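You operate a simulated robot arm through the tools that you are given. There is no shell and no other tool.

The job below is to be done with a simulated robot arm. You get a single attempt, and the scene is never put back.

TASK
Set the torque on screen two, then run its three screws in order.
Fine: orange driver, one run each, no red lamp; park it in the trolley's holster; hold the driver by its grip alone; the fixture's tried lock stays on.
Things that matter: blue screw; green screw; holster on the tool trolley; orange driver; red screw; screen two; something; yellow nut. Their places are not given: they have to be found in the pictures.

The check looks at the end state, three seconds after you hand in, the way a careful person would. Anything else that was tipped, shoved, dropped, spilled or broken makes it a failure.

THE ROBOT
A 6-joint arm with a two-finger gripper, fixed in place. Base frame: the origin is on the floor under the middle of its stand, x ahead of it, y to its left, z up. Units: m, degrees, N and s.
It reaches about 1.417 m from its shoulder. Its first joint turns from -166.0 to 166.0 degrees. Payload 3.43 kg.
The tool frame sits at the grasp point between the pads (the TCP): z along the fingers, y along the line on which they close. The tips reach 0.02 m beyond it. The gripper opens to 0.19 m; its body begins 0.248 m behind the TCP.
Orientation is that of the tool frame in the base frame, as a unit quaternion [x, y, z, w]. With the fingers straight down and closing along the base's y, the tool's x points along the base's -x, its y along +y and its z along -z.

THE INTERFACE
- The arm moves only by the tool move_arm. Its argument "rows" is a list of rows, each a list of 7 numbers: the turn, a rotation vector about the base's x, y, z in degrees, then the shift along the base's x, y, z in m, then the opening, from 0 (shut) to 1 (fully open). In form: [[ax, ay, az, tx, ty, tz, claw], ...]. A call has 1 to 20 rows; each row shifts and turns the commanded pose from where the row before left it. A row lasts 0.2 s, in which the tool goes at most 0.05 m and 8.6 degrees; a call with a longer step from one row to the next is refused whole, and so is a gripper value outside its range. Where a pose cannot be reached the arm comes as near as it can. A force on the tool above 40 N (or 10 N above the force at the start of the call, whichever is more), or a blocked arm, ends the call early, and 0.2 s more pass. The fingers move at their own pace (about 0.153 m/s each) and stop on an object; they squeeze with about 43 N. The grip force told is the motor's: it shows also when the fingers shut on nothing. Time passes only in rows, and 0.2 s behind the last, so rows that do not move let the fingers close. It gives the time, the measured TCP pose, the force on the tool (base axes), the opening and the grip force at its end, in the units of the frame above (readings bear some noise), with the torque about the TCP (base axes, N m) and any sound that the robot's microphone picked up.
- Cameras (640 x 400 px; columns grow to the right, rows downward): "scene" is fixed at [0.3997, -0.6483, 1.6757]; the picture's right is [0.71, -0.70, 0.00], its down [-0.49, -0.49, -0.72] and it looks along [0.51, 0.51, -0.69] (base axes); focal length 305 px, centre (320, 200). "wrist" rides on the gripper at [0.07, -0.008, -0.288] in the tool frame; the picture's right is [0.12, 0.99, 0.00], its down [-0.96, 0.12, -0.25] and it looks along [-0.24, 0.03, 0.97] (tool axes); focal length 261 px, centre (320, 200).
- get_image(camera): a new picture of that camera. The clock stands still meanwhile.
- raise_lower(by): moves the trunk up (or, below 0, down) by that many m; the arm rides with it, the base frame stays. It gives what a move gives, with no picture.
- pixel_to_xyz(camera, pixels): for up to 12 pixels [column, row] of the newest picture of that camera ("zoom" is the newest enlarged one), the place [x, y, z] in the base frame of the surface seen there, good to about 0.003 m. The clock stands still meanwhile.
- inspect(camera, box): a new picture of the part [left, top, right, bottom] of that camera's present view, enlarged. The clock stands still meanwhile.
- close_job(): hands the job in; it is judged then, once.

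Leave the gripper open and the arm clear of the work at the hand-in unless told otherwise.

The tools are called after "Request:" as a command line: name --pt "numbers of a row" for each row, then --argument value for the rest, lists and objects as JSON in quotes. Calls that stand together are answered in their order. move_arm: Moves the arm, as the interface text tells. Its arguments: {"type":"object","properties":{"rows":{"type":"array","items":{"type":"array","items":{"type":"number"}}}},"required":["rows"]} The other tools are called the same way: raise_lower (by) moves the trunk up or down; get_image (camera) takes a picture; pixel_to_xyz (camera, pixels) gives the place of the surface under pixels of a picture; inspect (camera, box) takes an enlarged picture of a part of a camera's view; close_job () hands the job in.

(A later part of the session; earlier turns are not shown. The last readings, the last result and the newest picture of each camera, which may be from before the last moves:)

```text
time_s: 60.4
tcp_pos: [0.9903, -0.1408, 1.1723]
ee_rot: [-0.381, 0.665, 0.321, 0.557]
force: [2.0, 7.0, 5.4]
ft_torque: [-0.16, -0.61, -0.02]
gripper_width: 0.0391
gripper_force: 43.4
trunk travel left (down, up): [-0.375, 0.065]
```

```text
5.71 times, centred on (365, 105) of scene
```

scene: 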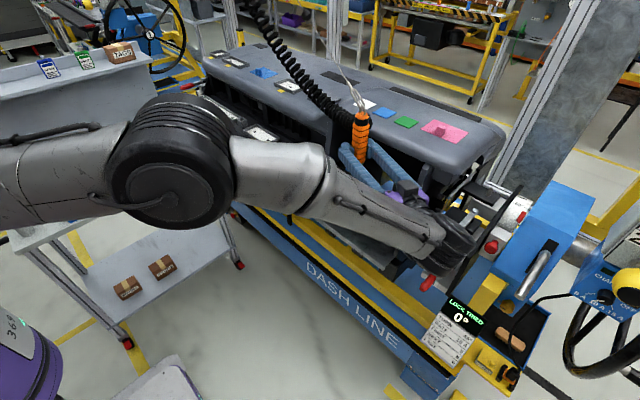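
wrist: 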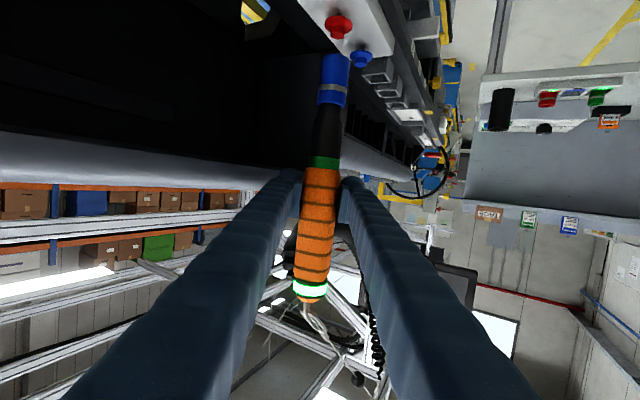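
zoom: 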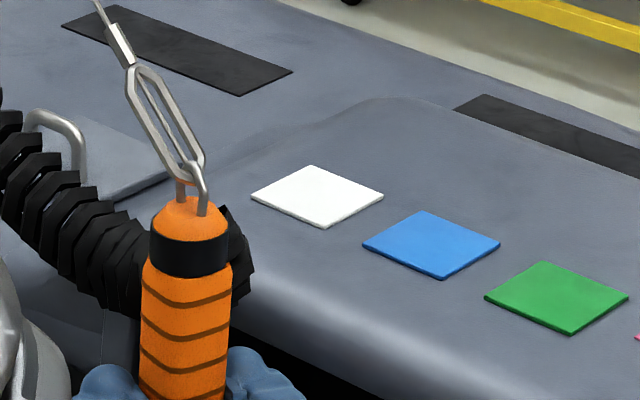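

The red flange is on the panel; the lamp isn't lit yet. I'll press on to the same force as before.

Request:
move_arm --pt "0 0 0 0 0 -0.002 0.1" --pt "0 0 0 0 0 -0.002 0.1" --pt "0 0 0 0 0 0 0.1" --pt "0 0 0 0 0 0 0.1"

Request:
inspect --camera "scene" --box '[330, 70, 400, 140]'

Request:
inspect --camera "wrist" --box '[280, 250, 350, 310]'

```text
time_s: 61.4
tcp_pos: [0.9908, -0.1402, 1.1692]
ee_rot: [-0.381, 0.664, 0.321, 0.557]
force: [9.5, 7.2, 22.5]
ft_torque: [-0.04, -1.54, 0.09]
gripper_width: 0.0389
gripper_force: 42.9
trunk travel left (down, up): [-0.375, 0.065]
```

```text
5.71 times, centred on (365, 105) of scene
```

zoom: 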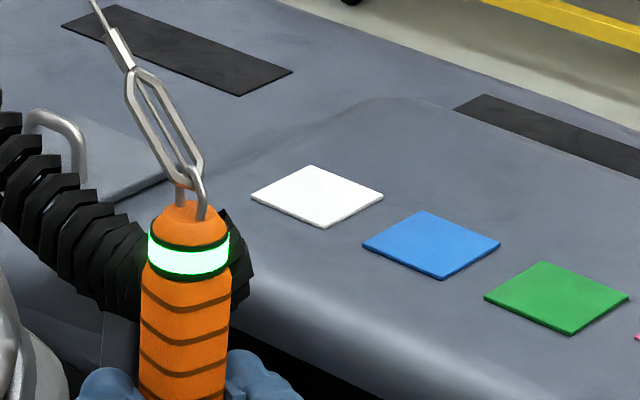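

```text
6.67 times, centred on (315, 280) of wrist
```

zoom: 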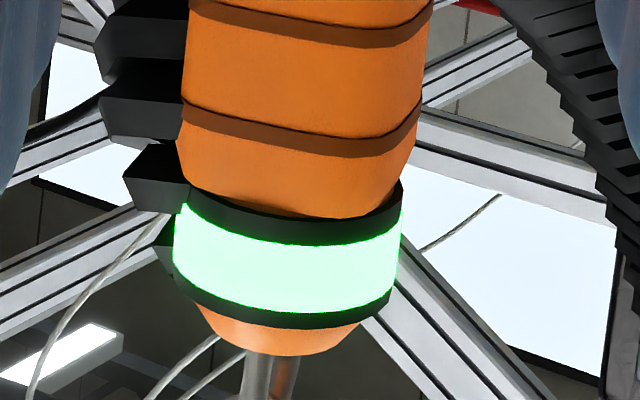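

Green again – red's run is good. I'll lift straight off.

Request:
move_arm --pt "0 0 0 0 0 0.005 0.1" --pt "0 0 0 0 0 0.01 0.1" --pt "0 0 0 0 0 0.015 0.1" --pt "0 0 0 0 0 0.015 0.1" --pt "0 0 0 0 0 0 0.1" --pt "0 0 0 0 0 0 0.1"

Request:
get_image --camera "wrist"

Request:
pixel_to_xyz --camera "wrist" --pixels '[[360, 130], [350, 110], [360, 150], [345, 100], [372, 110], [370, 140], [350, 160], [280, 160], [200, 160], [260, 100], [365, 120], [355, 170]]'

```text
time_s: 62.8
tcp_pos: [0.9897, -0.1402, 1.212]
ee_rot: [-0.381, 0.665, 0.322, 0.556]
force: [-0.2, 2.7, -1.7]
ft_torque: [-0.51, -0.06, -0.01]
gripper_width: 0.0388
gripper_force: 43.4
trunk travel left (down, up): [-0.375, 0.065]
```

```text
taken
```

wrist: 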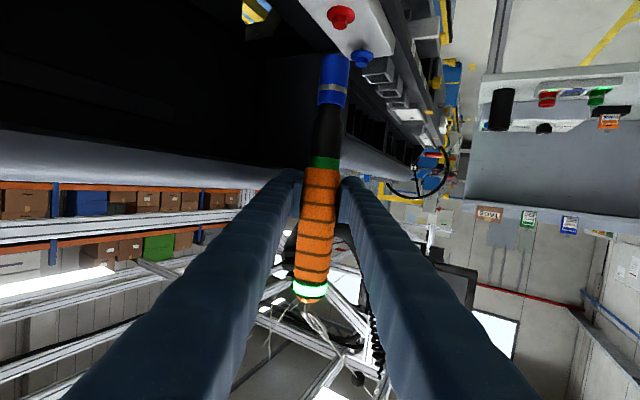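

```text
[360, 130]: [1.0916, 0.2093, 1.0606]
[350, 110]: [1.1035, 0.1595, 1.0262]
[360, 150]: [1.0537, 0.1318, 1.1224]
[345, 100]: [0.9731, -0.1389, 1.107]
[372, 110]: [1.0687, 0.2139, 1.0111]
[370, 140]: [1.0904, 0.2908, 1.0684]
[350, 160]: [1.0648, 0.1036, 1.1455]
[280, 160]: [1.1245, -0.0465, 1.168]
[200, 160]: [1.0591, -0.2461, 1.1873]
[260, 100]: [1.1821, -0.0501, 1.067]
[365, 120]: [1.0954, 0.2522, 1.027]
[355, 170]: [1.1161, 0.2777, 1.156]
```

Red is seated and the lamp stays green. Now blue: I'll shift 0.07 m in +y at this height; the side wall (y≈−0.05, x≥1.05) stays clear of the fingers.

Request:
move_arm --pt "0 0 0 0 0.02 0 0.1" --pt "0 0 0 0 0.03 0 0.1" --pt "0 0 0 0 0.0195 0 0.1" --pt "0 0 0 0 0 0 0.1" --pt "0 0 0 0 0 0 0.1" --pt "0 0 0 0 0 0 0.1"

Request:
get_image --camera "wrist"

Request:
inspect --camera "wrist" --box '[310, 20, 360, 70]'

Request:
inspect --camera "scene" --box '[280, 50, 420, 190]'

```text
time_s: 64.2
tcp_pos: [0.9904, -0.0713, 1.2124]
ee_rot: [-0.381, 0.664, 0.322, 0.556]
force: [-0.1, 3.3, -0.6]
ft_torque: [-0.44, -0.07, 0.02]
gripper_width: 0.0389
gripper_force: 42.5
trunk travel left (down, up): [-0.375, 0.065]
```

```text
taken
```

wrist: 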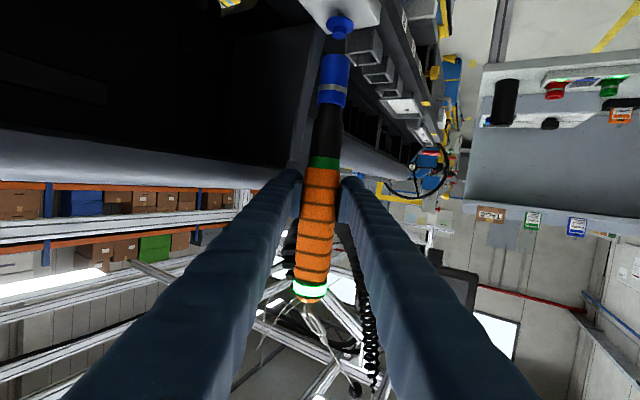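

```text
8.00 times, centred on (335, 45) of wrist
```

zoom: 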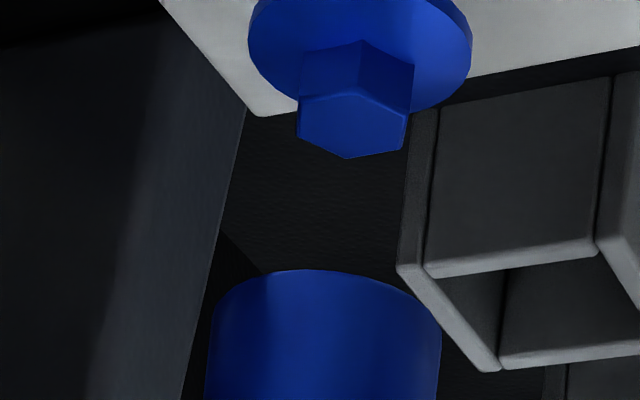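

```text
2.86 times, centred on (350, 120) of scene
```

zoom: 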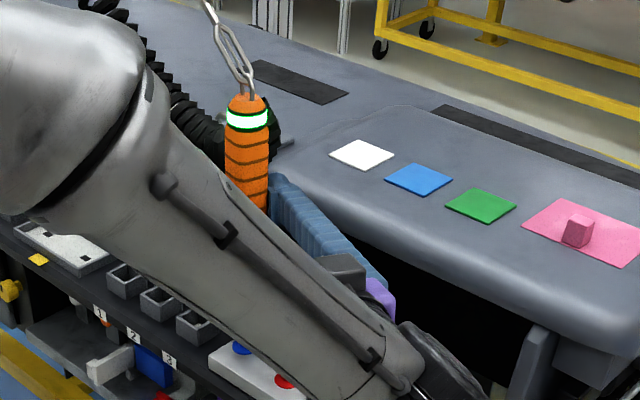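

Blue's head appears about 10 zoom pixels (≈1.5 mm) to the right. I'll average the positions again.

Request:
pixel_to_xyz --camera "wrist" --pixels '[[339.3, 35.6], [339.3, 35.6], [339.3, 35.6], [339.3, 35.6], [339.3, 35.6], [339.3, 35.6], [339.3, 35.6], [339.3, 35.6], [339.3, 35.6], [339.3, 35.6], [339.3, 35.6], [339.3, 35.6]]'

Request:
pixel_to_xyz --camera "wrist" --pixels '[[335.6, 60], [335.6, 60], [335.6, 60], [335.6, 60], [335.6, 60], [335.6, 60], [335.6, 60], [335.6, 60], [335.6, 60], [335.6, 60], [335.6, 60], [335.6, 60]]'

Request:
pixel_to_xyz --camera "wrist" --pixels '[[339.3, 35.6], [339.3, 35.6], [339.3, 35.6], [339.3, 35.6], [339.3, 35.6], [339.3, 35.6], [335.6, 60], [335.6, 60], [335.6, 60], [335.6, 60], [335.6, 60], [335.6, 60]]'

```text
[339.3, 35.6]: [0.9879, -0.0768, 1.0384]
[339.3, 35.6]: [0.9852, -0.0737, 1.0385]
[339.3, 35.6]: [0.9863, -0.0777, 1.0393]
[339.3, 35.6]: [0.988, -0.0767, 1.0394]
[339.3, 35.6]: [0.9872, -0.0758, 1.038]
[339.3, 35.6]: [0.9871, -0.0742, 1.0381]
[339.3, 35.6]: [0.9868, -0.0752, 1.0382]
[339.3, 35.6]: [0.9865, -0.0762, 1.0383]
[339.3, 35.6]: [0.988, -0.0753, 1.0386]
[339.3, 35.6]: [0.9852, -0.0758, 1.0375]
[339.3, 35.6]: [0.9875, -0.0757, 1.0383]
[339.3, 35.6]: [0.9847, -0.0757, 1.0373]
```

```text
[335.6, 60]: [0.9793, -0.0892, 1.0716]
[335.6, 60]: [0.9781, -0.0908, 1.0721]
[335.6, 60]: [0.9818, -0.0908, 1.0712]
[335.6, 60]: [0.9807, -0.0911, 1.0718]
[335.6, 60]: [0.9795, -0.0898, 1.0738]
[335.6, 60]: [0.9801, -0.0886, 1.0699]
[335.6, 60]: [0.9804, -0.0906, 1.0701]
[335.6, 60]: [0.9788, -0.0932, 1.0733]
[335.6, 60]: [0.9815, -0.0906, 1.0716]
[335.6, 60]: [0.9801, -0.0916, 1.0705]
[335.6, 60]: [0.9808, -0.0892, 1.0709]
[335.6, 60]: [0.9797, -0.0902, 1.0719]
```

```text
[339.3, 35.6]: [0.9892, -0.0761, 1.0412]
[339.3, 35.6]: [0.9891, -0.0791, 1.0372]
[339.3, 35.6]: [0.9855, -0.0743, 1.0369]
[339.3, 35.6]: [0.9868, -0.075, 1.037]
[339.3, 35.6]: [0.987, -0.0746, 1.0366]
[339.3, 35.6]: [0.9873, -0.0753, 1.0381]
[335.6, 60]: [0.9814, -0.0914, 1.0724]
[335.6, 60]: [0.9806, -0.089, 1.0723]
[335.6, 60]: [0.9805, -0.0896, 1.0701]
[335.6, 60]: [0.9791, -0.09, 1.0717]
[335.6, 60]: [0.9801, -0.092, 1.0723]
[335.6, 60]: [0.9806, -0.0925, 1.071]
```

Blue's head is at (0.987, −0.0757) and the socket's axis at about (0.9877, −0.0768). I'll correct by about 1 mm each way and lower to just above the head.

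Request:
move_arm --pt "0 0 0 -0.001 0.001 -0.007 0.1" --pt "0 0 0 0 0 -0.007 0.1" --pt "0 0 0 0 0 -0.007 0.1" --pt "0 0 0 0 0 0 0.1" --pt "0 0 0 0 0 0 0.1"

Request:
inspect --camera "wrist" --box '[310, 20, 360, 70]'

Request:
get_image --camera "wrist"

```text
time_s: 65.4
tcp_pos: [0.9896, -0.0698, 1.1917]
ee_rot: [-0.381, 0.665, 0.322, 0.556]
force: [-0.1, 3.0, -2.1]
ft_torque: [-0.42, -0.07, 0.0]
gripper_width: 0.0388
gripper_force: 42.7
trunk travel left (down, up): [-0.375, 0.065]
```

```text
8.00 times, centred on (335, 45) of wrist
```

zoom: 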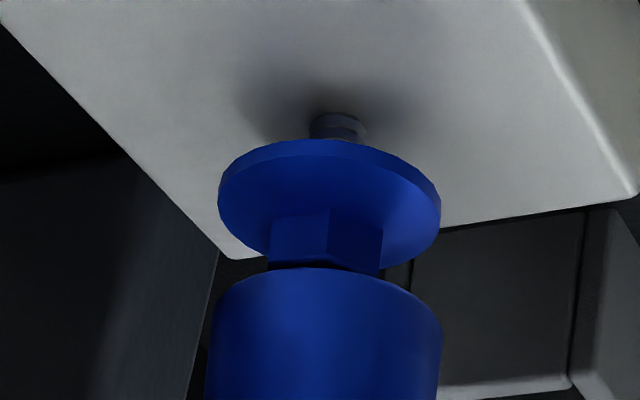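

```text
taken
```

wrist: 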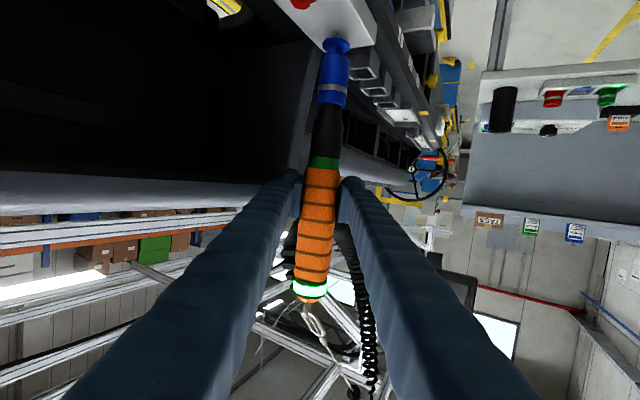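

At this height the head shows about 7 zoom pixels (≈1 mm) to the left of the socket's axis. I'll shift back by about 1 mm and check again before touching.

Request:
move_arm --pt "0 0 0 0.0008 -0.0005 0 0.1" --pt "0 0 0 0 0 0 0.1" --pt "0 0 0 0 0 0 0.1"

Request:
inspect --camera "wrist" --box '[310, 20, 360, 70]'

Request:
pixel_to_xyz --camera "zoom" --pixels '[[325, 320], [325, 320], [325, 320], [325, 320], [325, 320], [325, 320], [325, 320], [325, 320], [325, 320], [325, 320], [325, 320], [325, 320]]'

Request:
pixel_to_xyz --camera "zoom" --pixels '[[232, 195], [232, 195], [232, 195], [232, 195], [232, 195], [232, 195], [432, 195], [432, 195], [432, 195], [432, 195], [432, 195], [432, 195]]'

```text
time_s: 66.2
tcp_pos: [0.9905, -0.0702, 1.1905]
ee_rot: [-0.38, 0.665, 0.322, 0.557]
force: [-1.7, 4.3, -1.0]
ft_torque: [-0.46, -0.1, 0.0]
gripper_width: 0.039
gripper_force: 42.9
trunk travel left (down, up): [-0.375, 0.065]
```

```text
8.00 times, centred on (335, 45) of wrist
```

zoom: 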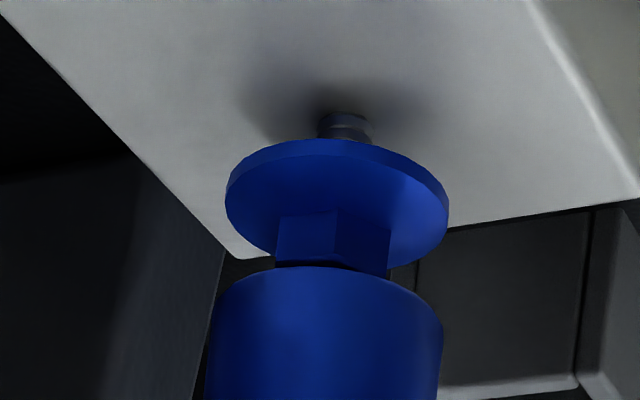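

```text
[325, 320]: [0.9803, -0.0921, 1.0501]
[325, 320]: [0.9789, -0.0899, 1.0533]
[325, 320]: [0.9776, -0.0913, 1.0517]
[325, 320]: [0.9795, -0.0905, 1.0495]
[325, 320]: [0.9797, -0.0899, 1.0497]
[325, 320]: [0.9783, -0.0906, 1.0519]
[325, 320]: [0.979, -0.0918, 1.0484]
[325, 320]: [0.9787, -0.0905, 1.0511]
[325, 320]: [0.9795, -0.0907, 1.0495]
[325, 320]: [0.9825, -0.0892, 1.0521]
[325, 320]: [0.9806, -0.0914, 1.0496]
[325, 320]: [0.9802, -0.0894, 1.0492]
```

```text
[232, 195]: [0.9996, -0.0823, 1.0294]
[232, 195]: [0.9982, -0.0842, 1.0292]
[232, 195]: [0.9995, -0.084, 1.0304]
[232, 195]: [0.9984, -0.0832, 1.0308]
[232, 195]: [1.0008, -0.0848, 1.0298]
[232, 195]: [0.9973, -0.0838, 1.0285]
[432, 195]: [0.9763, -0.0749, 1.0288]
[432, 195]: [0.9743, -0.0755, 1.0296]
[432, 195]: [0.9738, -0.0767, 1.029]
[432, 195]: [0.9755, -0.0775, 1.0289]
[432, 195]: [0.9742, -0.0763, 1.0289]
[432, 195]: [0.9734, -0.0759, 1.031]
```

Now the head is centred under the socket (within ≈0.3 mm) and the depth agrees too. I'll press down on blue as before.

Request:
move_arm --pt "0 0 0 0 0 -0.003 0.1" --pt "0 0 0 0 0 -0.003 0.1" --pt "0 0 0 0 0 -0.003 0.1" --pt "0 0 0 0 0 -0.002 0.1" --pt "0 0 0 0 0 -0.002 0.1" --pt "0 0 0 0 0 0 0.1" --pt "0 0 0 0 0 -0.002 0.1" --pt "0 0 0 0 0 -0.001 0.1" --pt "0 0 0 0 0 0 0.1"

Request:
inspect --camera "wrist" --box '[310, 20, 360, 70]'

Request:
inspect --camera "scene" --box '[300, 50, 370, 120]'

```text
time_s: 68.2
tcp_pos: [0.9908, -0.0695, 1.1742]
ee_rot: [-0.381, 0.666, 0.321, 0.555]
force: [4.2, 7.7, 1.4]
ft_torque: [0.17, -0.77, -0.04]
gripper_width: 0.039
gripper_force: 43.3
trunk travel left (down, up): [-0.375, 0.065]
```

```text
8.00 times, centred on (335, 45) of wrist
```

zoom: 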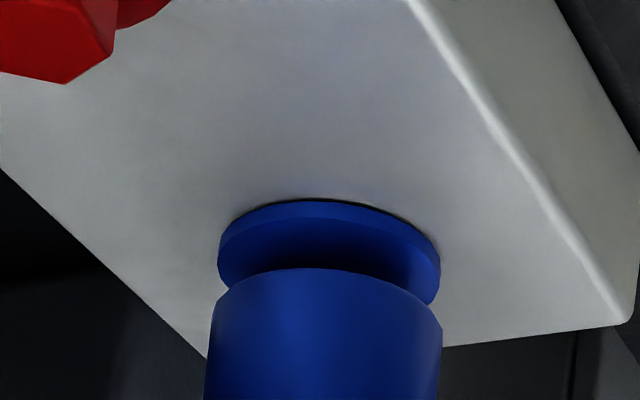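

```text
5.71 times, centred on (335, 85) of scene
```

zoom: 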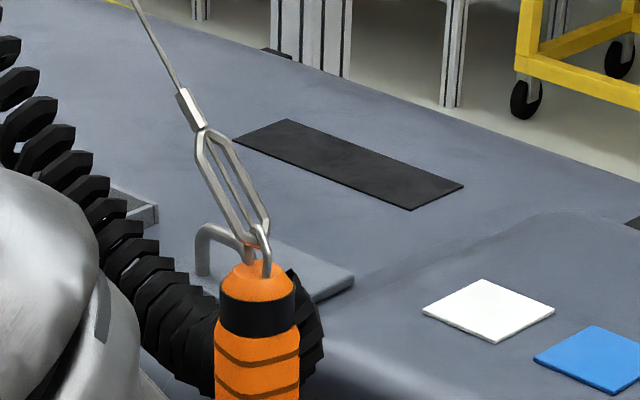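

The run on blue is under way (lamp out, screw nearly down). I'll follow on to the final press.

Request:
move_arm --pt "0 0 0 0 0 -0.0015 0.1" --pt "0 0 0 0 0 -0.0015 0.1" --pt "0 0 0 0 0 0 0.1" --pt "0 0 0 0 0 -0.002 0.1" --pt "0 0 0 0 0 -0.002 0.1" --pt "0 0 0 0 0 0 0.1" --pt "0 0 0 0 0 0 0.1"

Request:
inspect --camera "scene" --box '[300, 50, 370, 120]'

Request:
inspect --camera "wrist" --box '[280, 250, 350, 310]'

```text
time_s: 69.8
tcp_pos: [0.9902, -0.07, 1.1712]
ee_rot: [-0.381, 0.664, 0.321, 0.558]
force: [9.3, 10.5, 19.3]
ft_torque: [0.48, -1.61, 0.02]
gripper_width: 0.0385
gripper_force: 42.8
trunk travel left (down, up): [-0.375, 0.065]
```

```text
5.71 times, centred on (335, 85) of scene
```

zoom: 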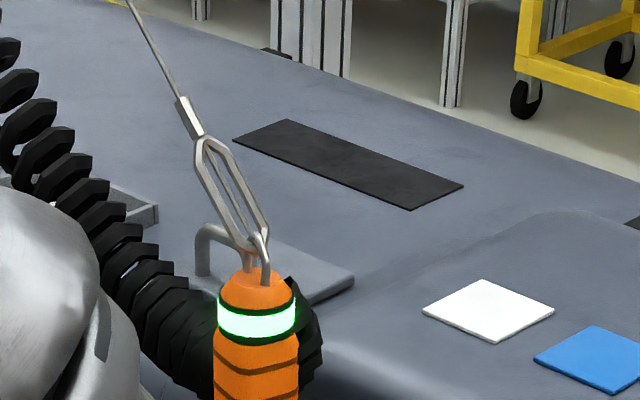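

```text
6.67 times, centred on (315, 280) of wrist
```

zoom: 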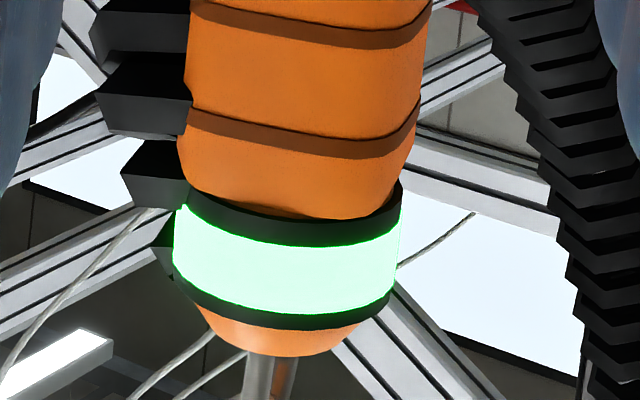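

All three runs ended green. I'll lift the driver off to a safe height.

Request:
move_arm --pt "0 0 0 0 0 0.005 0.1" --pt "0 0 0 0 0 0.01 0.1" --pt "0 0 0 0 0 0.015 0.1" --pt "0 0 0 0 0 0.025 0.1" --pt "0 0 0 0 0 0.03 0.1" --pt "0 0 0 0 0 0.025 0.1" --pt "0 0 0 0 0 0 0.1" --pt "0 0 0 0 0 0 0.1"

Request:
get_image --camera "wrist"

Request:
get_image --camera "scene"

```text
time_s: 71.6
tcp_pos: [0.9899, -0.0728, 1.279]
ee_rot: [-0.38, 0.665, 0.321, 0.557]
force: [-0.5, 2.5, -0.5]
ft_torque: [-0.46, -0.09, -0.01]
gripper_width: 0.0387
gripper_force: 42.9
trunk travel left (down, up): [-0.375, 0.065]
```

```text
taken
```

wrist: 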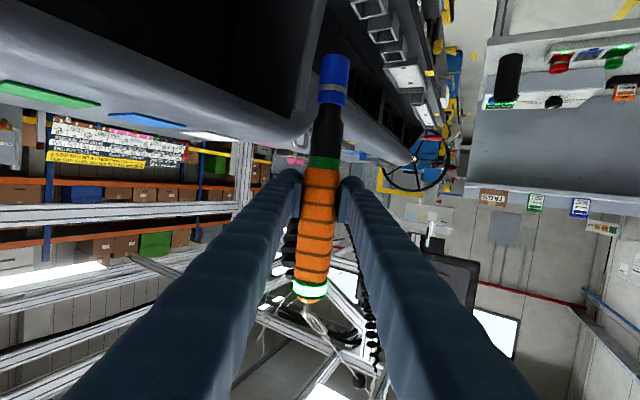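

```text
taken
```

scene: 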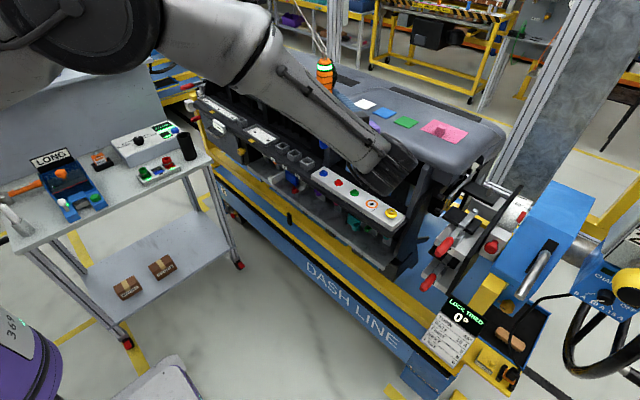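

I'll look at the three screws and the controller in the fixed view, now that they're visible.

Request:
inspect --camera "scene" --box '[300, 150, 410, 235]'

Request:
inspect --camera "scene" --box '[90, 100, 210, 190]'

```text
4.71 times, centred on (355, 192) of scene
```

zoom: 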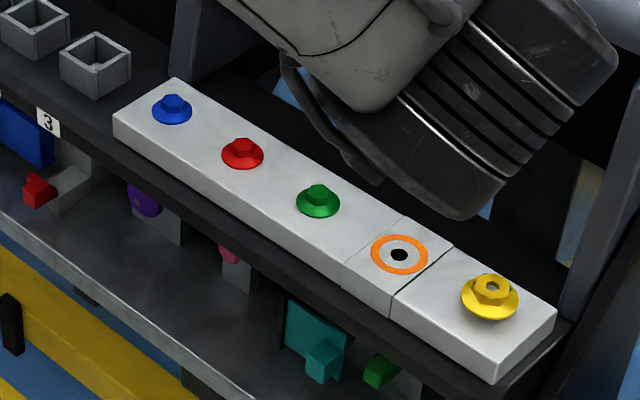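

```text
4.44 times, centred on (150, 145) of scene
```

zoom: 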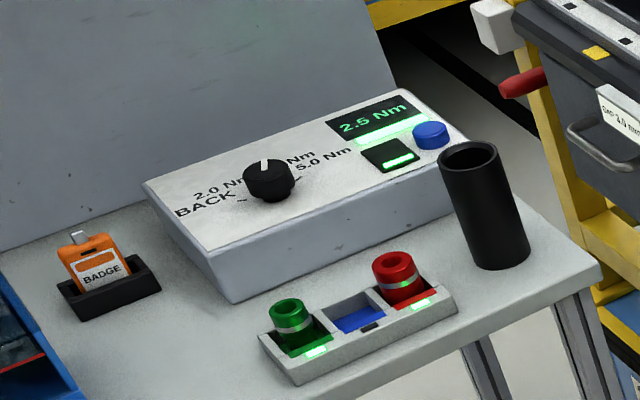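

All three screws are seated, and the controller shows 2.5 Nm with a green bar. I'll carry the driver back along the same way toward the trolley.

Request:
move_arm --pt "0 0 0 -0.0049 0.0432 0 0.1" --pt "0 0 0 -0.0049 0.0432 0 0.1" --pt "0 0 0 -0.0049 0.0432 0 0.1" --pt "0 0 0 -0.0049 0.0432 0 0.1" --pt "0 0 0 -0.0049 0.0432 0 0.1" --pt "0 0 0 -0.0049 0.0432 0 0.1" --pt "0 0 0 -0.0049 0.0432 0 0.1" --pt "0 0 0 0 0 0 0.1" --pt "0 0 0 0 0 0 0.1"

Request:
get_image --camera "scene"

```text
time_s: 73.6
tcp_pos: [0.9553, 0.2299, 1.2774]
ee_rot: [-0.381, 0.665, 0.322, 0.556]
force: [0.7, 1.0, -0.4]
ft_torque: [-0.16, -0.07, 0.03]
gripper_width: 0.0386
gripper_force: 43.0
trunk travel left (down, up): [-0.375, 0.065]
```

```text
taken
```

scene: 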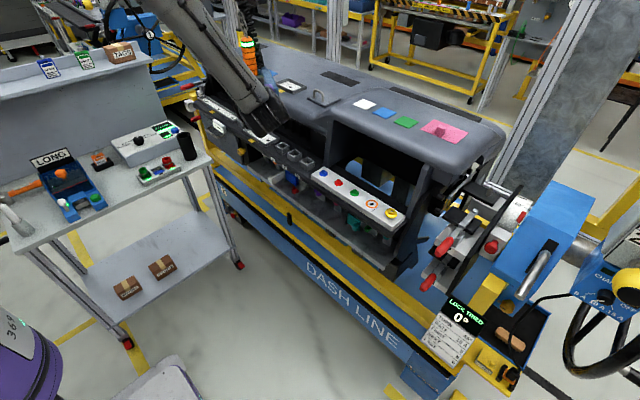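

I'll continue to the trolley and, from the clear fixed view, measure the holster's rim.

Request:
move_arm --pt "0 0 1.67 -0.0167 0.0402 -0.001 0.1" --pt "0 0 1.67 -0.0167 0.0402 -0.001 0.1" --pt "0 0 1.67 -0.0167 0.0402 -0.001 0.1" --pt "0 0 1.67 -0.0167 0.0402 -0.001 0.1" --pt "0 0 1.67 -0.0167 0.0402 -0.001 0.1" --pt "0 0 1.67 -0.0167 0.0402 -0.001 0.1" --pt "0 0 0 0 0 0 0.1" --pt "0 0 0 0 0 0 0.1"

Request:
inspect --camera "scene" --box '[165, 120, 210, 170]'

Request:
get_image --camera "wrist"

```text
time_s: 75.4
tcp_pos: [0.8555, 0.4729, 1.2704]
ee_rot: [-0.437, 0.63, 0.368, 0.526]
force: [0.8, -1.1, 0.3]
ft_torque: [0.12, 0.08, 0.01]
gripper_width: 0.0388
gripper_force: 42.5
trunk travel left (down, up): [-0.375, 0.065]
```

```text
8.00 times, centred on (188, 145) of scene
```

zoom: 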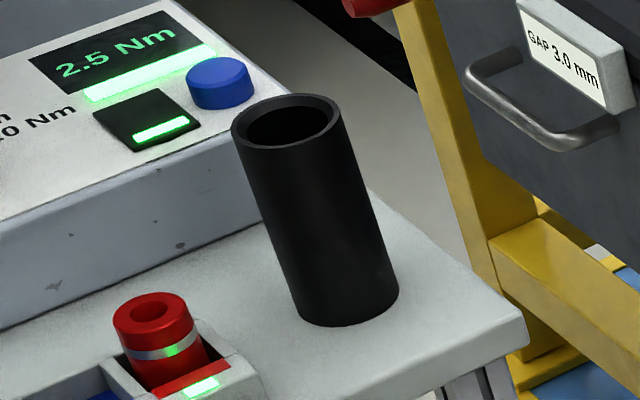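

```text
taken
```

wrist: 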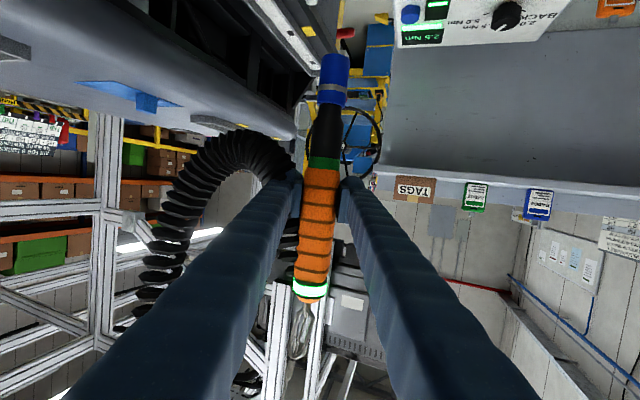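

I'll measure four points on the holster's rim (three times each).

Request:
pixel_to_xyz --camera "zoom" --pixels '[[239, 130], [239, 130], [239, 130], [336, 114], [336, 114], [336, 114], [284, 98], [284, 98], [284, 98], [290, 146], [290, 146], [290, 146]]'

Request:
pixel_to_xyz --camera "zoom" --pixels '[[300, 200], [300, 200], [300, 200], [320, 260], [320, 260], [320, 260], [340, 310], [340, 310], [340, 310], [288, 125], [288, 125], [288, 125]]'

Request:
pixel_to_xyz --camera "wrist" --pixels '[[336, 57], [335, 65], [334, 80], [332, 95], [328, 125], [324, 162], [321, 190], [318, 225], [315, 255], [312, 275], [336, 57], [335, 65]]'

```text
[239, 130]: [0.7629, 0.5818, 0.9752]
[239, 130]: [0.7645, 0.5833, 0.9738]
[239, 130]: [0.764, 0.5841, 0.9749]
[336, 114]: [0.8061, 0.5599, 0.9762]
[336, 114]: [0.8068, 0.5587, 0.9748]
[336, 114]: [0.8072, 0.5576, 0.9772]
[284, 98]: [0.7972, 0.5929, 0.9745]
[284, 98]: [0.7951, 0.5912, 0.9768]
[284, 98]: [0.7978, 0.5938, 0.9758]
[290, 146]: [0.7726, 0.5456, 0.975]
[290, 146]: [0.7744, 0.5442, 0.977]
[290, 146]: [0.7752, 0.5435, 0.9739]
```

```text
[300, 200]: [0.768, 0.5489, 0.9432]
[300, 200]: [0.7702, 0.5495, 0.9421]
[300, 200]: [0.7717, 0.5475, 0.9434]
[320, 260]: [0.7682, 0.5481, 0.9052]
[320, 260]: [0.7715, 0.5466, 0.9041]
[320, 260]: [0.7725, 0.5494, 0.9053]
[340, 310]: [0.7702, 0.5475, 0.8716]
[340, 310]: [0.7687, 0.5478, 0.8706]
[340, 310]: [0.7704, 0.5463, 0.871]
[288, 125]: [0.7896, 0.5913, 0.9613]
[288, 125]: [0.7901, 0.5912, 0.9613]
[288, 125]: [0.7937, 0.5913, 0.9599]
```

```text
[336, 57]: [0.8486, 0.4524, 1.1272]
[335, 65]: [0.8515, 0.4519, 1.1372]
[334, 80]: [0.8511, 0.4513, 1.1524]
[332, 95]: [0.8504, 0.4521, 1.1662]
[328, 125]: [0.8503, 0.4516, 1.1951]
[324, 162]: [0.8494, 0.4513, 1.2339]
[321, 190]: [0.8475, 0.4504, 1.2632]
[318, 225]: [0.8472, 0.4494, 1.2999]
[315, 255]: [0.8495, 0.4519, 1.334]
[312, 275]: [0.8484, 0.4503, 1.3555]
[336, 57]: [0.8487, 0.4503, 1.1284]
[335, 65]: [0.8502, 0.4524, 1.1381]
```

The holster's axis is at about (0.7857, 0.570), its rim at z≈0.976, with an inner radius of ≈22 mm; the driver's tip is now at about (0.8555, 0.466). I'll bring the tip above the holster.

Request:
move_arm --pt "0 0 0 -0.0173 0.0257 -0.0176 0.1" --pt "0 0 0 -0.0173 0.0257 -0.0176 0.1" --pt "0 0 0 -0.0173 0.0257 -0.0176 0.1" --pt "0 0 0 -0.0171 0.0258 -0.0176 0.1" --pt "0 0 0 0 0 0 0.1" --pt "0 0 0 0 0 0 0.1" --pt "0 0 0 0 0 0 0.1"

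Request:
get_image --camera "wrist"

Request:
inspect --camera "scene" --box '[130, 60, 250, 180]'

Request:
inspect --camera "wrist" --box '[280, 0, 400, 110]'

```text
time_s: 77.0
tcp_pos: [0.7864, 0.5758, 1.2015]
ee_rot: [-0.437, 0.629, 0.369, 0.527]
force: [0.9, -2.1, -0.1]
ft_torque: [0.23, 0.12, -0.01]
gripper_width: 0.0386
gripper_force: 43.4
trunk travel left (down, up): [-0.375, 0.065]
```

```text
taken
```

wrist: 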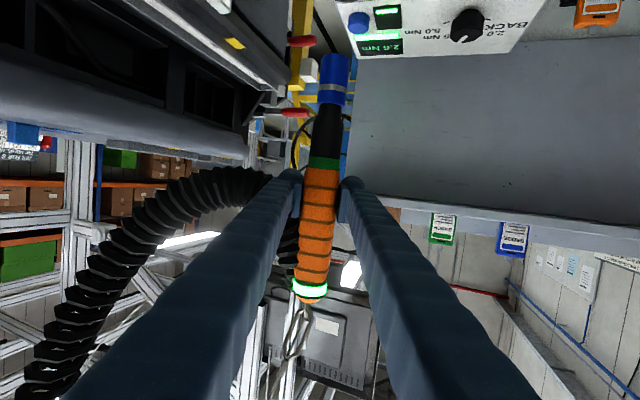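

```text
3.33 times, centred on (190, 120) of scene
```

zoom: 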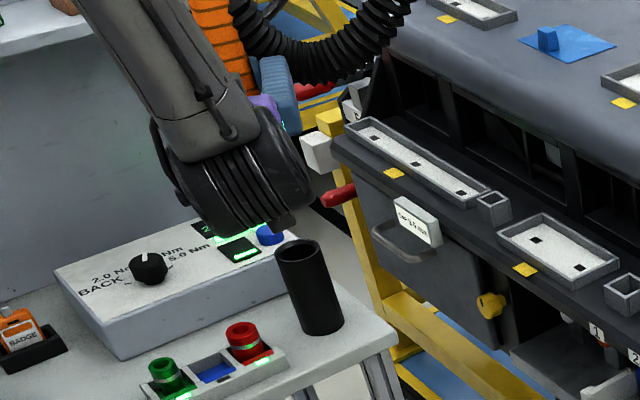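

```text
3.64 times, centred on (340, 55) of wrist
```

zoom: 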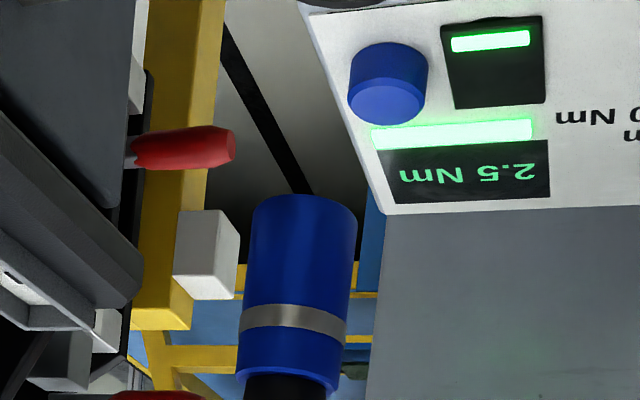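

I'll lower 5 cm so the holster's mouth comes into the wrist picture.

Request:
move_arm --pt "0 0 0 0 0 -0.02 0.1" --pt "0 0 0 0 0 -0.02 0.1" --pt "0 0 0 0 0 -0.01 0.1" --pt "0 0 0 0 0 0 0.1" --pt "0 0 0 0 0 0 0.1"

Request:
get_image --camera "wrist"

Request:
inspect --camera "wrist" --box '[300, 0, 370, 70]'

```text
time_s: 78.2
tcp_pos: [0.7873, 0.5769, 1.1533]
ee_rot: [-0.437, 0.629, 0.369, 0.526]
force: [2.0, -1.8, 0.5]
ft_torque: [0.21, 0.18, -0.01]
gripper_width: 0.0382
gripper_force: 43.1
trunk travel left (down, up): [-0.375, 0.065]
```

```text
taken
```

wrist: 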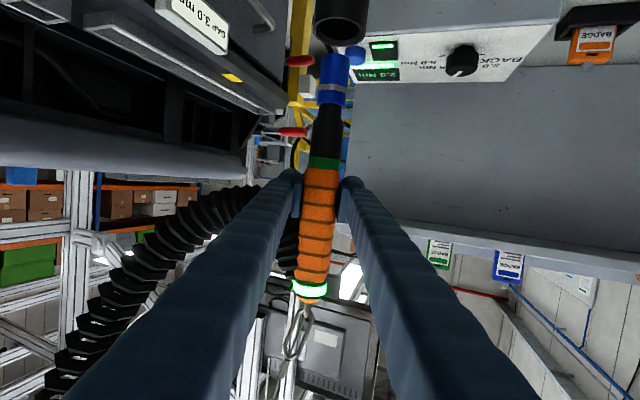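

```text
5.71 times, centred on (335, 35) of wrist
```

zoom: 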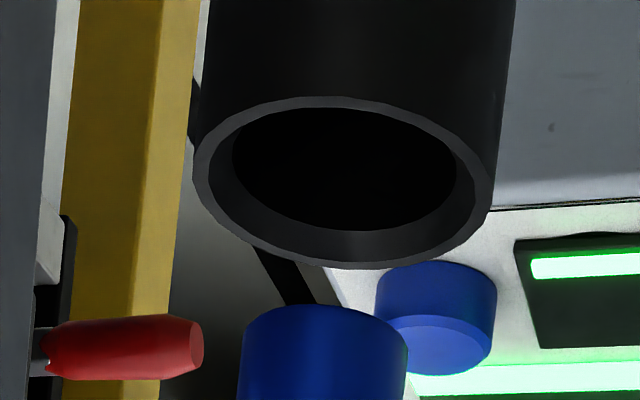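

Sideways the socket is centred on the holster's mouth (columns 343 and 344). I'll check the depth with averaged points on the rim and the socket.

Request:
pixel_to_xyz --camera "zoom" --pixels '[[335, 100], [335, 100], [335, 100], [355, 258], [355, 258], [355, 258], [208, 160], [208, 160], [208, 160], [478, 190], [478, 190], [478, 190]]'

Request:
pixel_to_xyz --camera "zoom" --pixels '[[323, 350], [323, 350], [323, 350], [323, 350], [323, 350], [323, 350], [323, 380], [323, 380], [323, 380], [323, 380], [323, 380], [323, 380]]'

```text
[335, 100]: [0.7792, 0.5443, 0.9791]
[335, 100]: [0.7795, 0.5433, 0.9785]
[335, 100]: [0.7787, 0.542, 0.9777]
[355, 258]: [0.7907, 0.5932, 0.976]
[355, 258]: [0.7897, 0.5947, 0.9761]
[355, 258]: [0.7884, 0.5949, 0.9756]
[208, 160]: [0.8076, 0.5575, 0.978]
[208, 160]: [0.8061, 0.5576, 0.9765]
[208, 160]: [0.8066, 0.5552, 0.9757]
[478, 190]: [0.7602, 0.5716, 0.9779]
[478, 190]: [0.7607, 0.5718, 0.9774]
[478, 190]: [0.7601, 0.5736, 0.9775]
```

```text
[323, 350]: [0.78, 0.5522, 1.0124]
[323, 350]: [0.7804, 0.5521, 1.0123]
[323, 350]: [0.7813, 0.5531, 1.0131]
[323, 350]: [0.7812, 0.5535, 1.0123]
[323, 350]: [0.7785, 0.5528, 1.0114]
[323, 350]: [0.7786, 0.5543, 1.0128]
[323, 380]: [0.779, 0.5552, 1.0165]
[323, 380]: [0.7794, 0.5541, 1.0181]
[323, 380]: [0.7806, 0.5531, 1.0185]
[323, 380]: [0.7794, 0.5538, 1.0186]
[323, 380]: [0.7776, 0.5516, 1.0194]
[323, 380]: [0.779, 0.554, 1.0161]
```

The socket's axis (0.7845, 0.568) is centred over the holster (0.7845, 0.569). I'll lower it in.

Request:
move_arm --pt "0 0 0 0 0 -0.015 0.1" --pt "0 0 0 0 0 -0.02 0.1" --pt "0 0 0 0 0 -0.02 0.1" --pt "0 0 0 0 0 -0.02 0.1" --pt "0 0 0 0 0 0 0.1" --pt "0 0 0 0 0 0 0.1"

Request:
get_image --camera "wrist"

```text
time_s: 79.6
tcp_pos: [0.7907, 0.5772, 1.0787]
ee_rot: [-0.436, 0.631, 0.372, 0.523]
force: [1.4, -2.6, -0.4]
ft_torque: [0.25, 0.12, -0.02]
gripper_width: 0.0382
gripper_force: 42.9
out of reach, approached as far as the arm can: row 4
trunk travel left (down, up): [-0.375, 0.065]
```

```text
taken
```

wrist: 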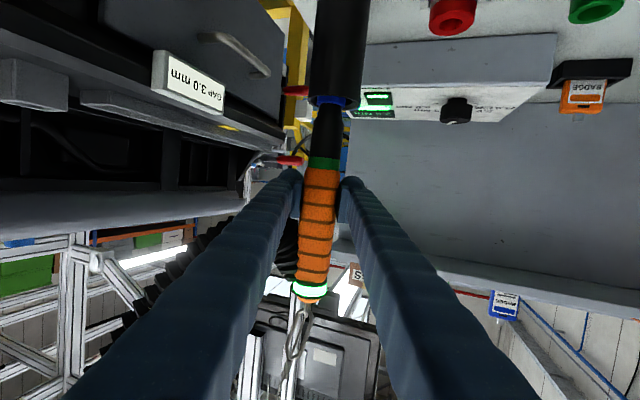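

The socket is 4–5 cm into the holster, but the arm has met its inner limit and drifted 3 mm in x. Turning the gripper about the (upright) driver's axis moves the wrist outward, so I'll yaw 15° and bring x back.

Request:
move_arm --pt "0 0 5 -0.0012 0.0 0 0.1" --pt "0 0 5 -0.0015 0.0 0 0.1" --pt "0 0 5 -0.0018 0.0 0 0.1" --pt "0 0 0 0 0 0 0.1" --pt "0 0 0 0 0 0 0.1"

Request:
inspect --camera "wrist" --box '[270, 40, 400, 200]'

Request:
get_image --camera "wrist"

```text
time_s: 80.8
tcp_pos: [0.7861, 0.5781, 1.0784]
ee_rot: [-0.516, 0.566, 0.435, 0.473]
force: [1.3, -1.8, -0.4]
ft_torque: [0.23, 0.12, 0.01]
gripper_width: 0.0381
gripper_force: 43.1
trunk travel left (down, up): [-0.375, 0.065]
```

```text
2.50 times, centred on (335, 120) of wrist
```

zoom: 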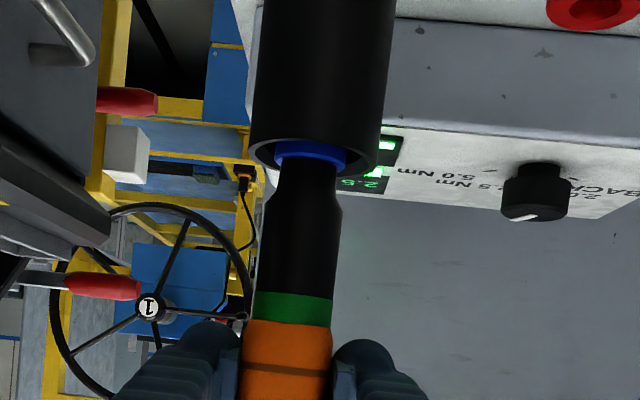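

```text
taken
```

wrist: 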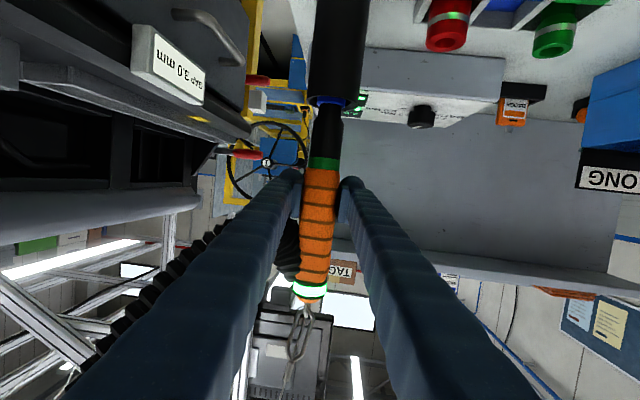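

The driver is about 3 mm toward +x in the mouth. I'll correct that while lowering further.

Request:
move_arm --pt "0 0 0 -0.0015 -0.0005 -0.005 0.1" --pt "0 0 0 -0.0015 -0.0005 -0.01 0.1" --pt "0 0 0 0 0 -0.012 0.1" --pt "0 0 0 0 0 -0.012 0.1" --pt "0 0 0 0 0 0 0.1" --pt "0 0 0 0 0 0 0.1"

Request:
inspect --camera "wrist" --box '[270, 80, 400, 240]'

```text
time_s: 82.2
tcp_pos: [0.7839, 0.5748, 1.0403]
ee_rot: [-0.516, 0.567, 0.435, 0.473]
force: [1.3, -2.0, -0.4]
ft_torque: [0.22, 0.16, 0.01]
gripper_width: 0.0383
gripper_force: 42.7
trunk travel left (down, up): [-0.375, 0.065]
```

```text
2.50 times, centred on (335, 160) of wrist
```

zoom: 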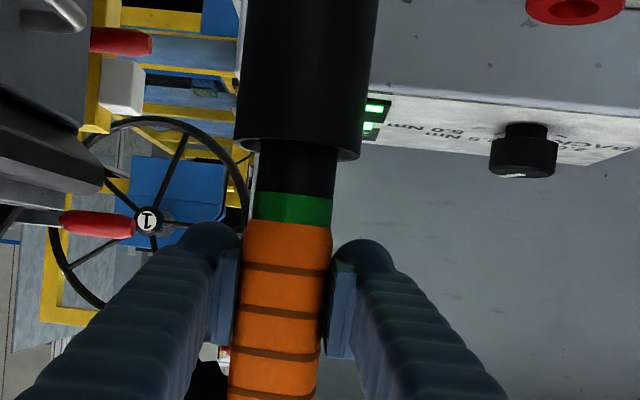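

Well centred and no force. I'll lower the last 2.5 cm slowly, feeling for the bottom.

Request:
move_arm --pt "0 0 0 0 0 -0.008 0.1" --pt "0 0 0 0 0 -0.006 0.1" --pt "0 0 0 0 0 -0.004 0.1" --pt "0 0 0 0 0 -0.002 0.1" --pt "0 0 0 0 0 0 0.1" --pt "0 0 0 0 0 0 0.1"

Request:
inspect --camera "wrist" --box '[270, 80, 400, 240]'

```text
time_s: 83.6
tcp_pos: [0.7844, 0.5764, 1.0202]
ee_rot: [-0.516, 0.566, 0.435, 0.474]
force: [0.8, -0.7, -5.0]
ft_torque: [0.24, 0.12, -0.02]
gripper_width: 0.0381
gripper_force: 43.2
trunk travel left (down, up): [-0.375, 0.065]
```

```text
2.50 times, centred on (335, 160) of wrist
```

zoom: 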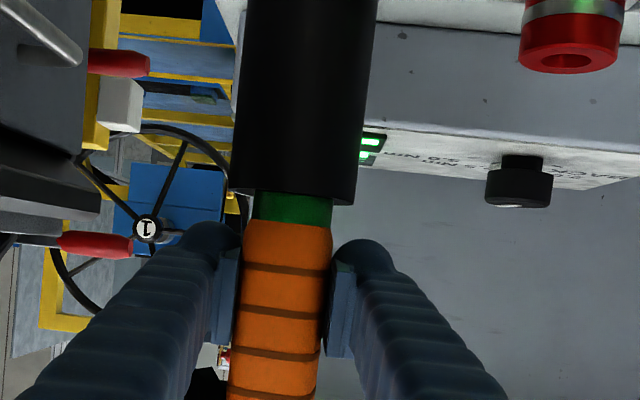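

The pull has changed to −5 N (the driver's weight now hangs on me). I'll go on down a few millimetres to feel the bottom.

Request:
move_arm --pt "0 0 0 0 0 -0.002 0.1" --pt "0 0 0 0 0 -0.002 0.1" --pt "0 0 0 0 0 0 0.1" --pt "0 0 0 0 0 0 0.1"

Request:
inspect --camera "wrist" --box '[270, 80, 400, 240]'

```text
time_s: 84.6
tcp_pos: [0.7837, 0.5755, 1.0158]
ee_rot: [-0.516, 0.567, 0.435, 0.473]
force: [1.1, -1.7, -3.9]
ft_torque: [0.22, 0.13, 0.01]
gripper_width: 0.038
gripper_force: 42.7
trunk travel left (down, up): [-0.375, 0.065]
```

```text
2.50 times, centred on (335, 160) of wrist
```

zoom: 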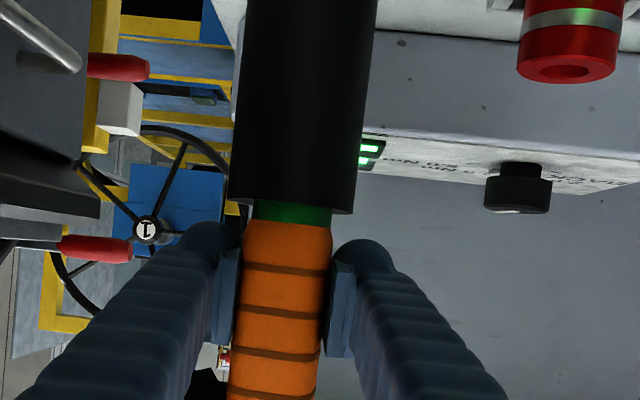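

Not on the bottom yet (originally almost the whole green ring was inside). I'll lower 4 mm more.

Request:
move_arm --pt "0 0 0 0 0 -0.002 0.1" --pt "0 0 0 0 0 -0.002 0.1" --pt "0 0 0 0 0 0 0.1" --pt "0 0 0 0 0 0 0.1"

Request:
inspect --camera "wrist" --box '[270, 80, 400, 240]'

```text
time_s: 85.6
tcp_pos: [0.7833, 0.5762, 1.013]
ee_rot: [-0.515, 0.566, 0.435, 0.474]
force: [1.4, -0.9, 3.0]
ft_torque: [0.35, 0.16, 0.01]
gripper_width: 0.0377
gripper_force: 43.1
trunk travel left (down, up): [-0.375, 0.065]
```

```text
2.50 times, centred on (335, 160) of wrist
```

zoom: 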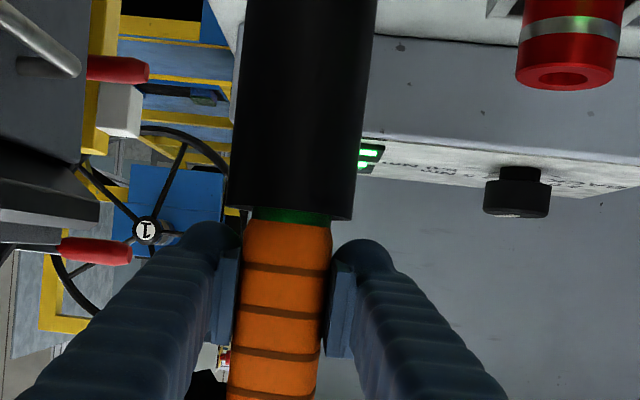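

The driver stands on the holster's bottom (+3 N). Before opening I'll look at the whole wrist picture for the hose near the fingers.

Request:
get_image --camera "wrist"

Request:
get_image --camera "scene"

Request:
inspect --camera "scene" --box '[130, 60, 250, 180]'

```text
taken
```

wrist: 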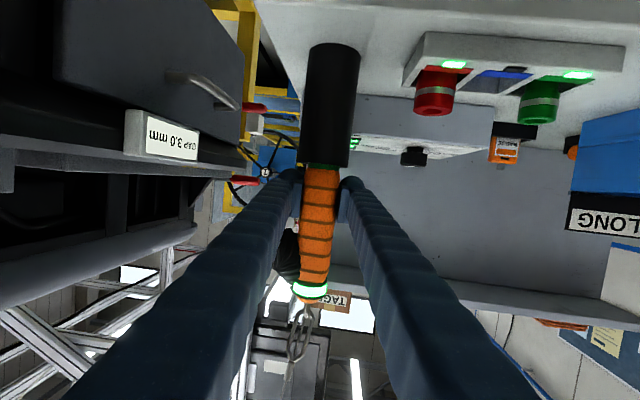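

```text
taken
```

scene: 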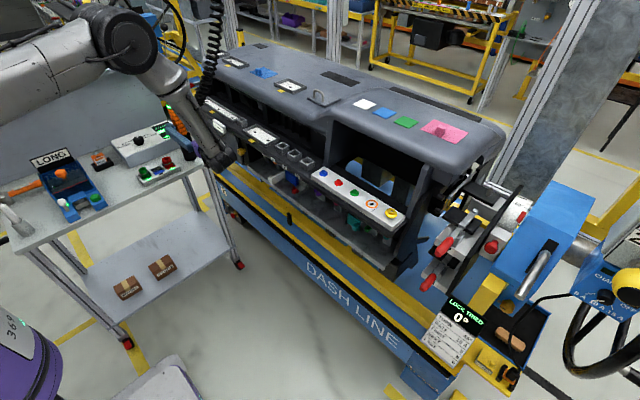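

```text
3.33 times, centred on (190, 120) of scene
```

zoom: 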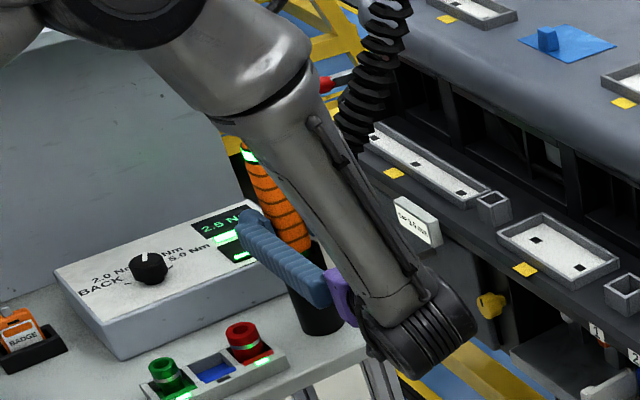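

The fingers have room on both sides. I'll open them gradually.

Request:
move_arm --pt "0 0 0 0 0 0 0.25" --pt "0 0 0 0 0 0 0.35" --pt "0 0 0 0 0 0 0.45" --pt "0 0 0 0 0 0 0.45"

Request:
get_image --camera "wrist"

```text
time_s: 86.6
tcp_pos: [0.7833, 0.577, 1.0117]
ee_rot: [-0.515, 0.566, 0.435, 0.474]
force: [-0.6, -0.8, 0.1]
ft_torque: [0.01, -0.02, -0.04]
gripper_width: 0.0854
gripper_force: 0.1
trunk travel left (down, up): [-0.375, 0.065]
```

```text
taken
```

wrist: 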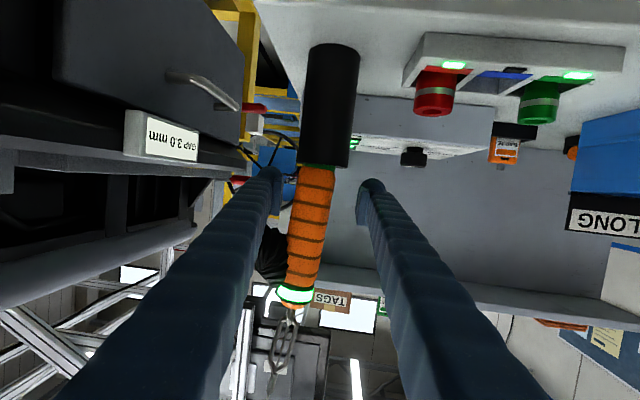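

The driver is released and leans in the holster as it did at first; no forces. I'll open a touch more and draw straight back.

Request:
move_arm --pt "0 0 0 0.002 0 0 0.5" --pt "0 0 0 0.001 -0.015 0.0015 0.5" --pt "0 0 0 -0.002 -0.025 0.003 0.5" --pt "0 0 0 -0.0022 -0.03 0.004 0.5" --pt "0 0 0 -0.0026 -0.03 0.004 0.5" --pt "0 0 0 0 0 0 0.5"

Request:
get_image --camera "wrist"

```text
time_s: 88.0
tcp_pos: [0.7803, 0.4759, 1.0247]
ee_rot: [-0.516, 0.566, 0.435, 0.474]
force: [0.8, -0.4, 0.8]
ft_torque: [0.01, -0.04, -0.01]
gripper_width: 0.0951
gripper_force: 0.1
trunk travel left (down, up): [-0.375, 0.065]
```

```text
taken
```

wrist: 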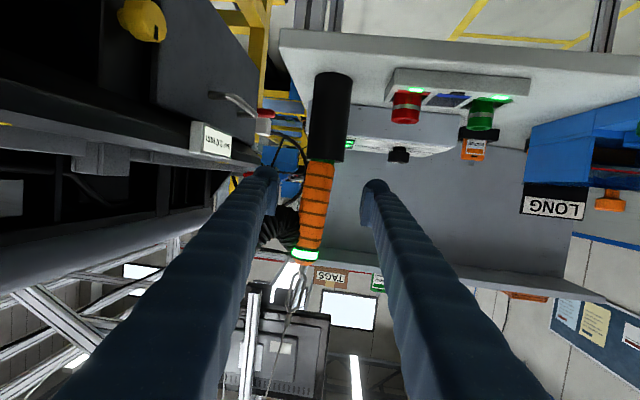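

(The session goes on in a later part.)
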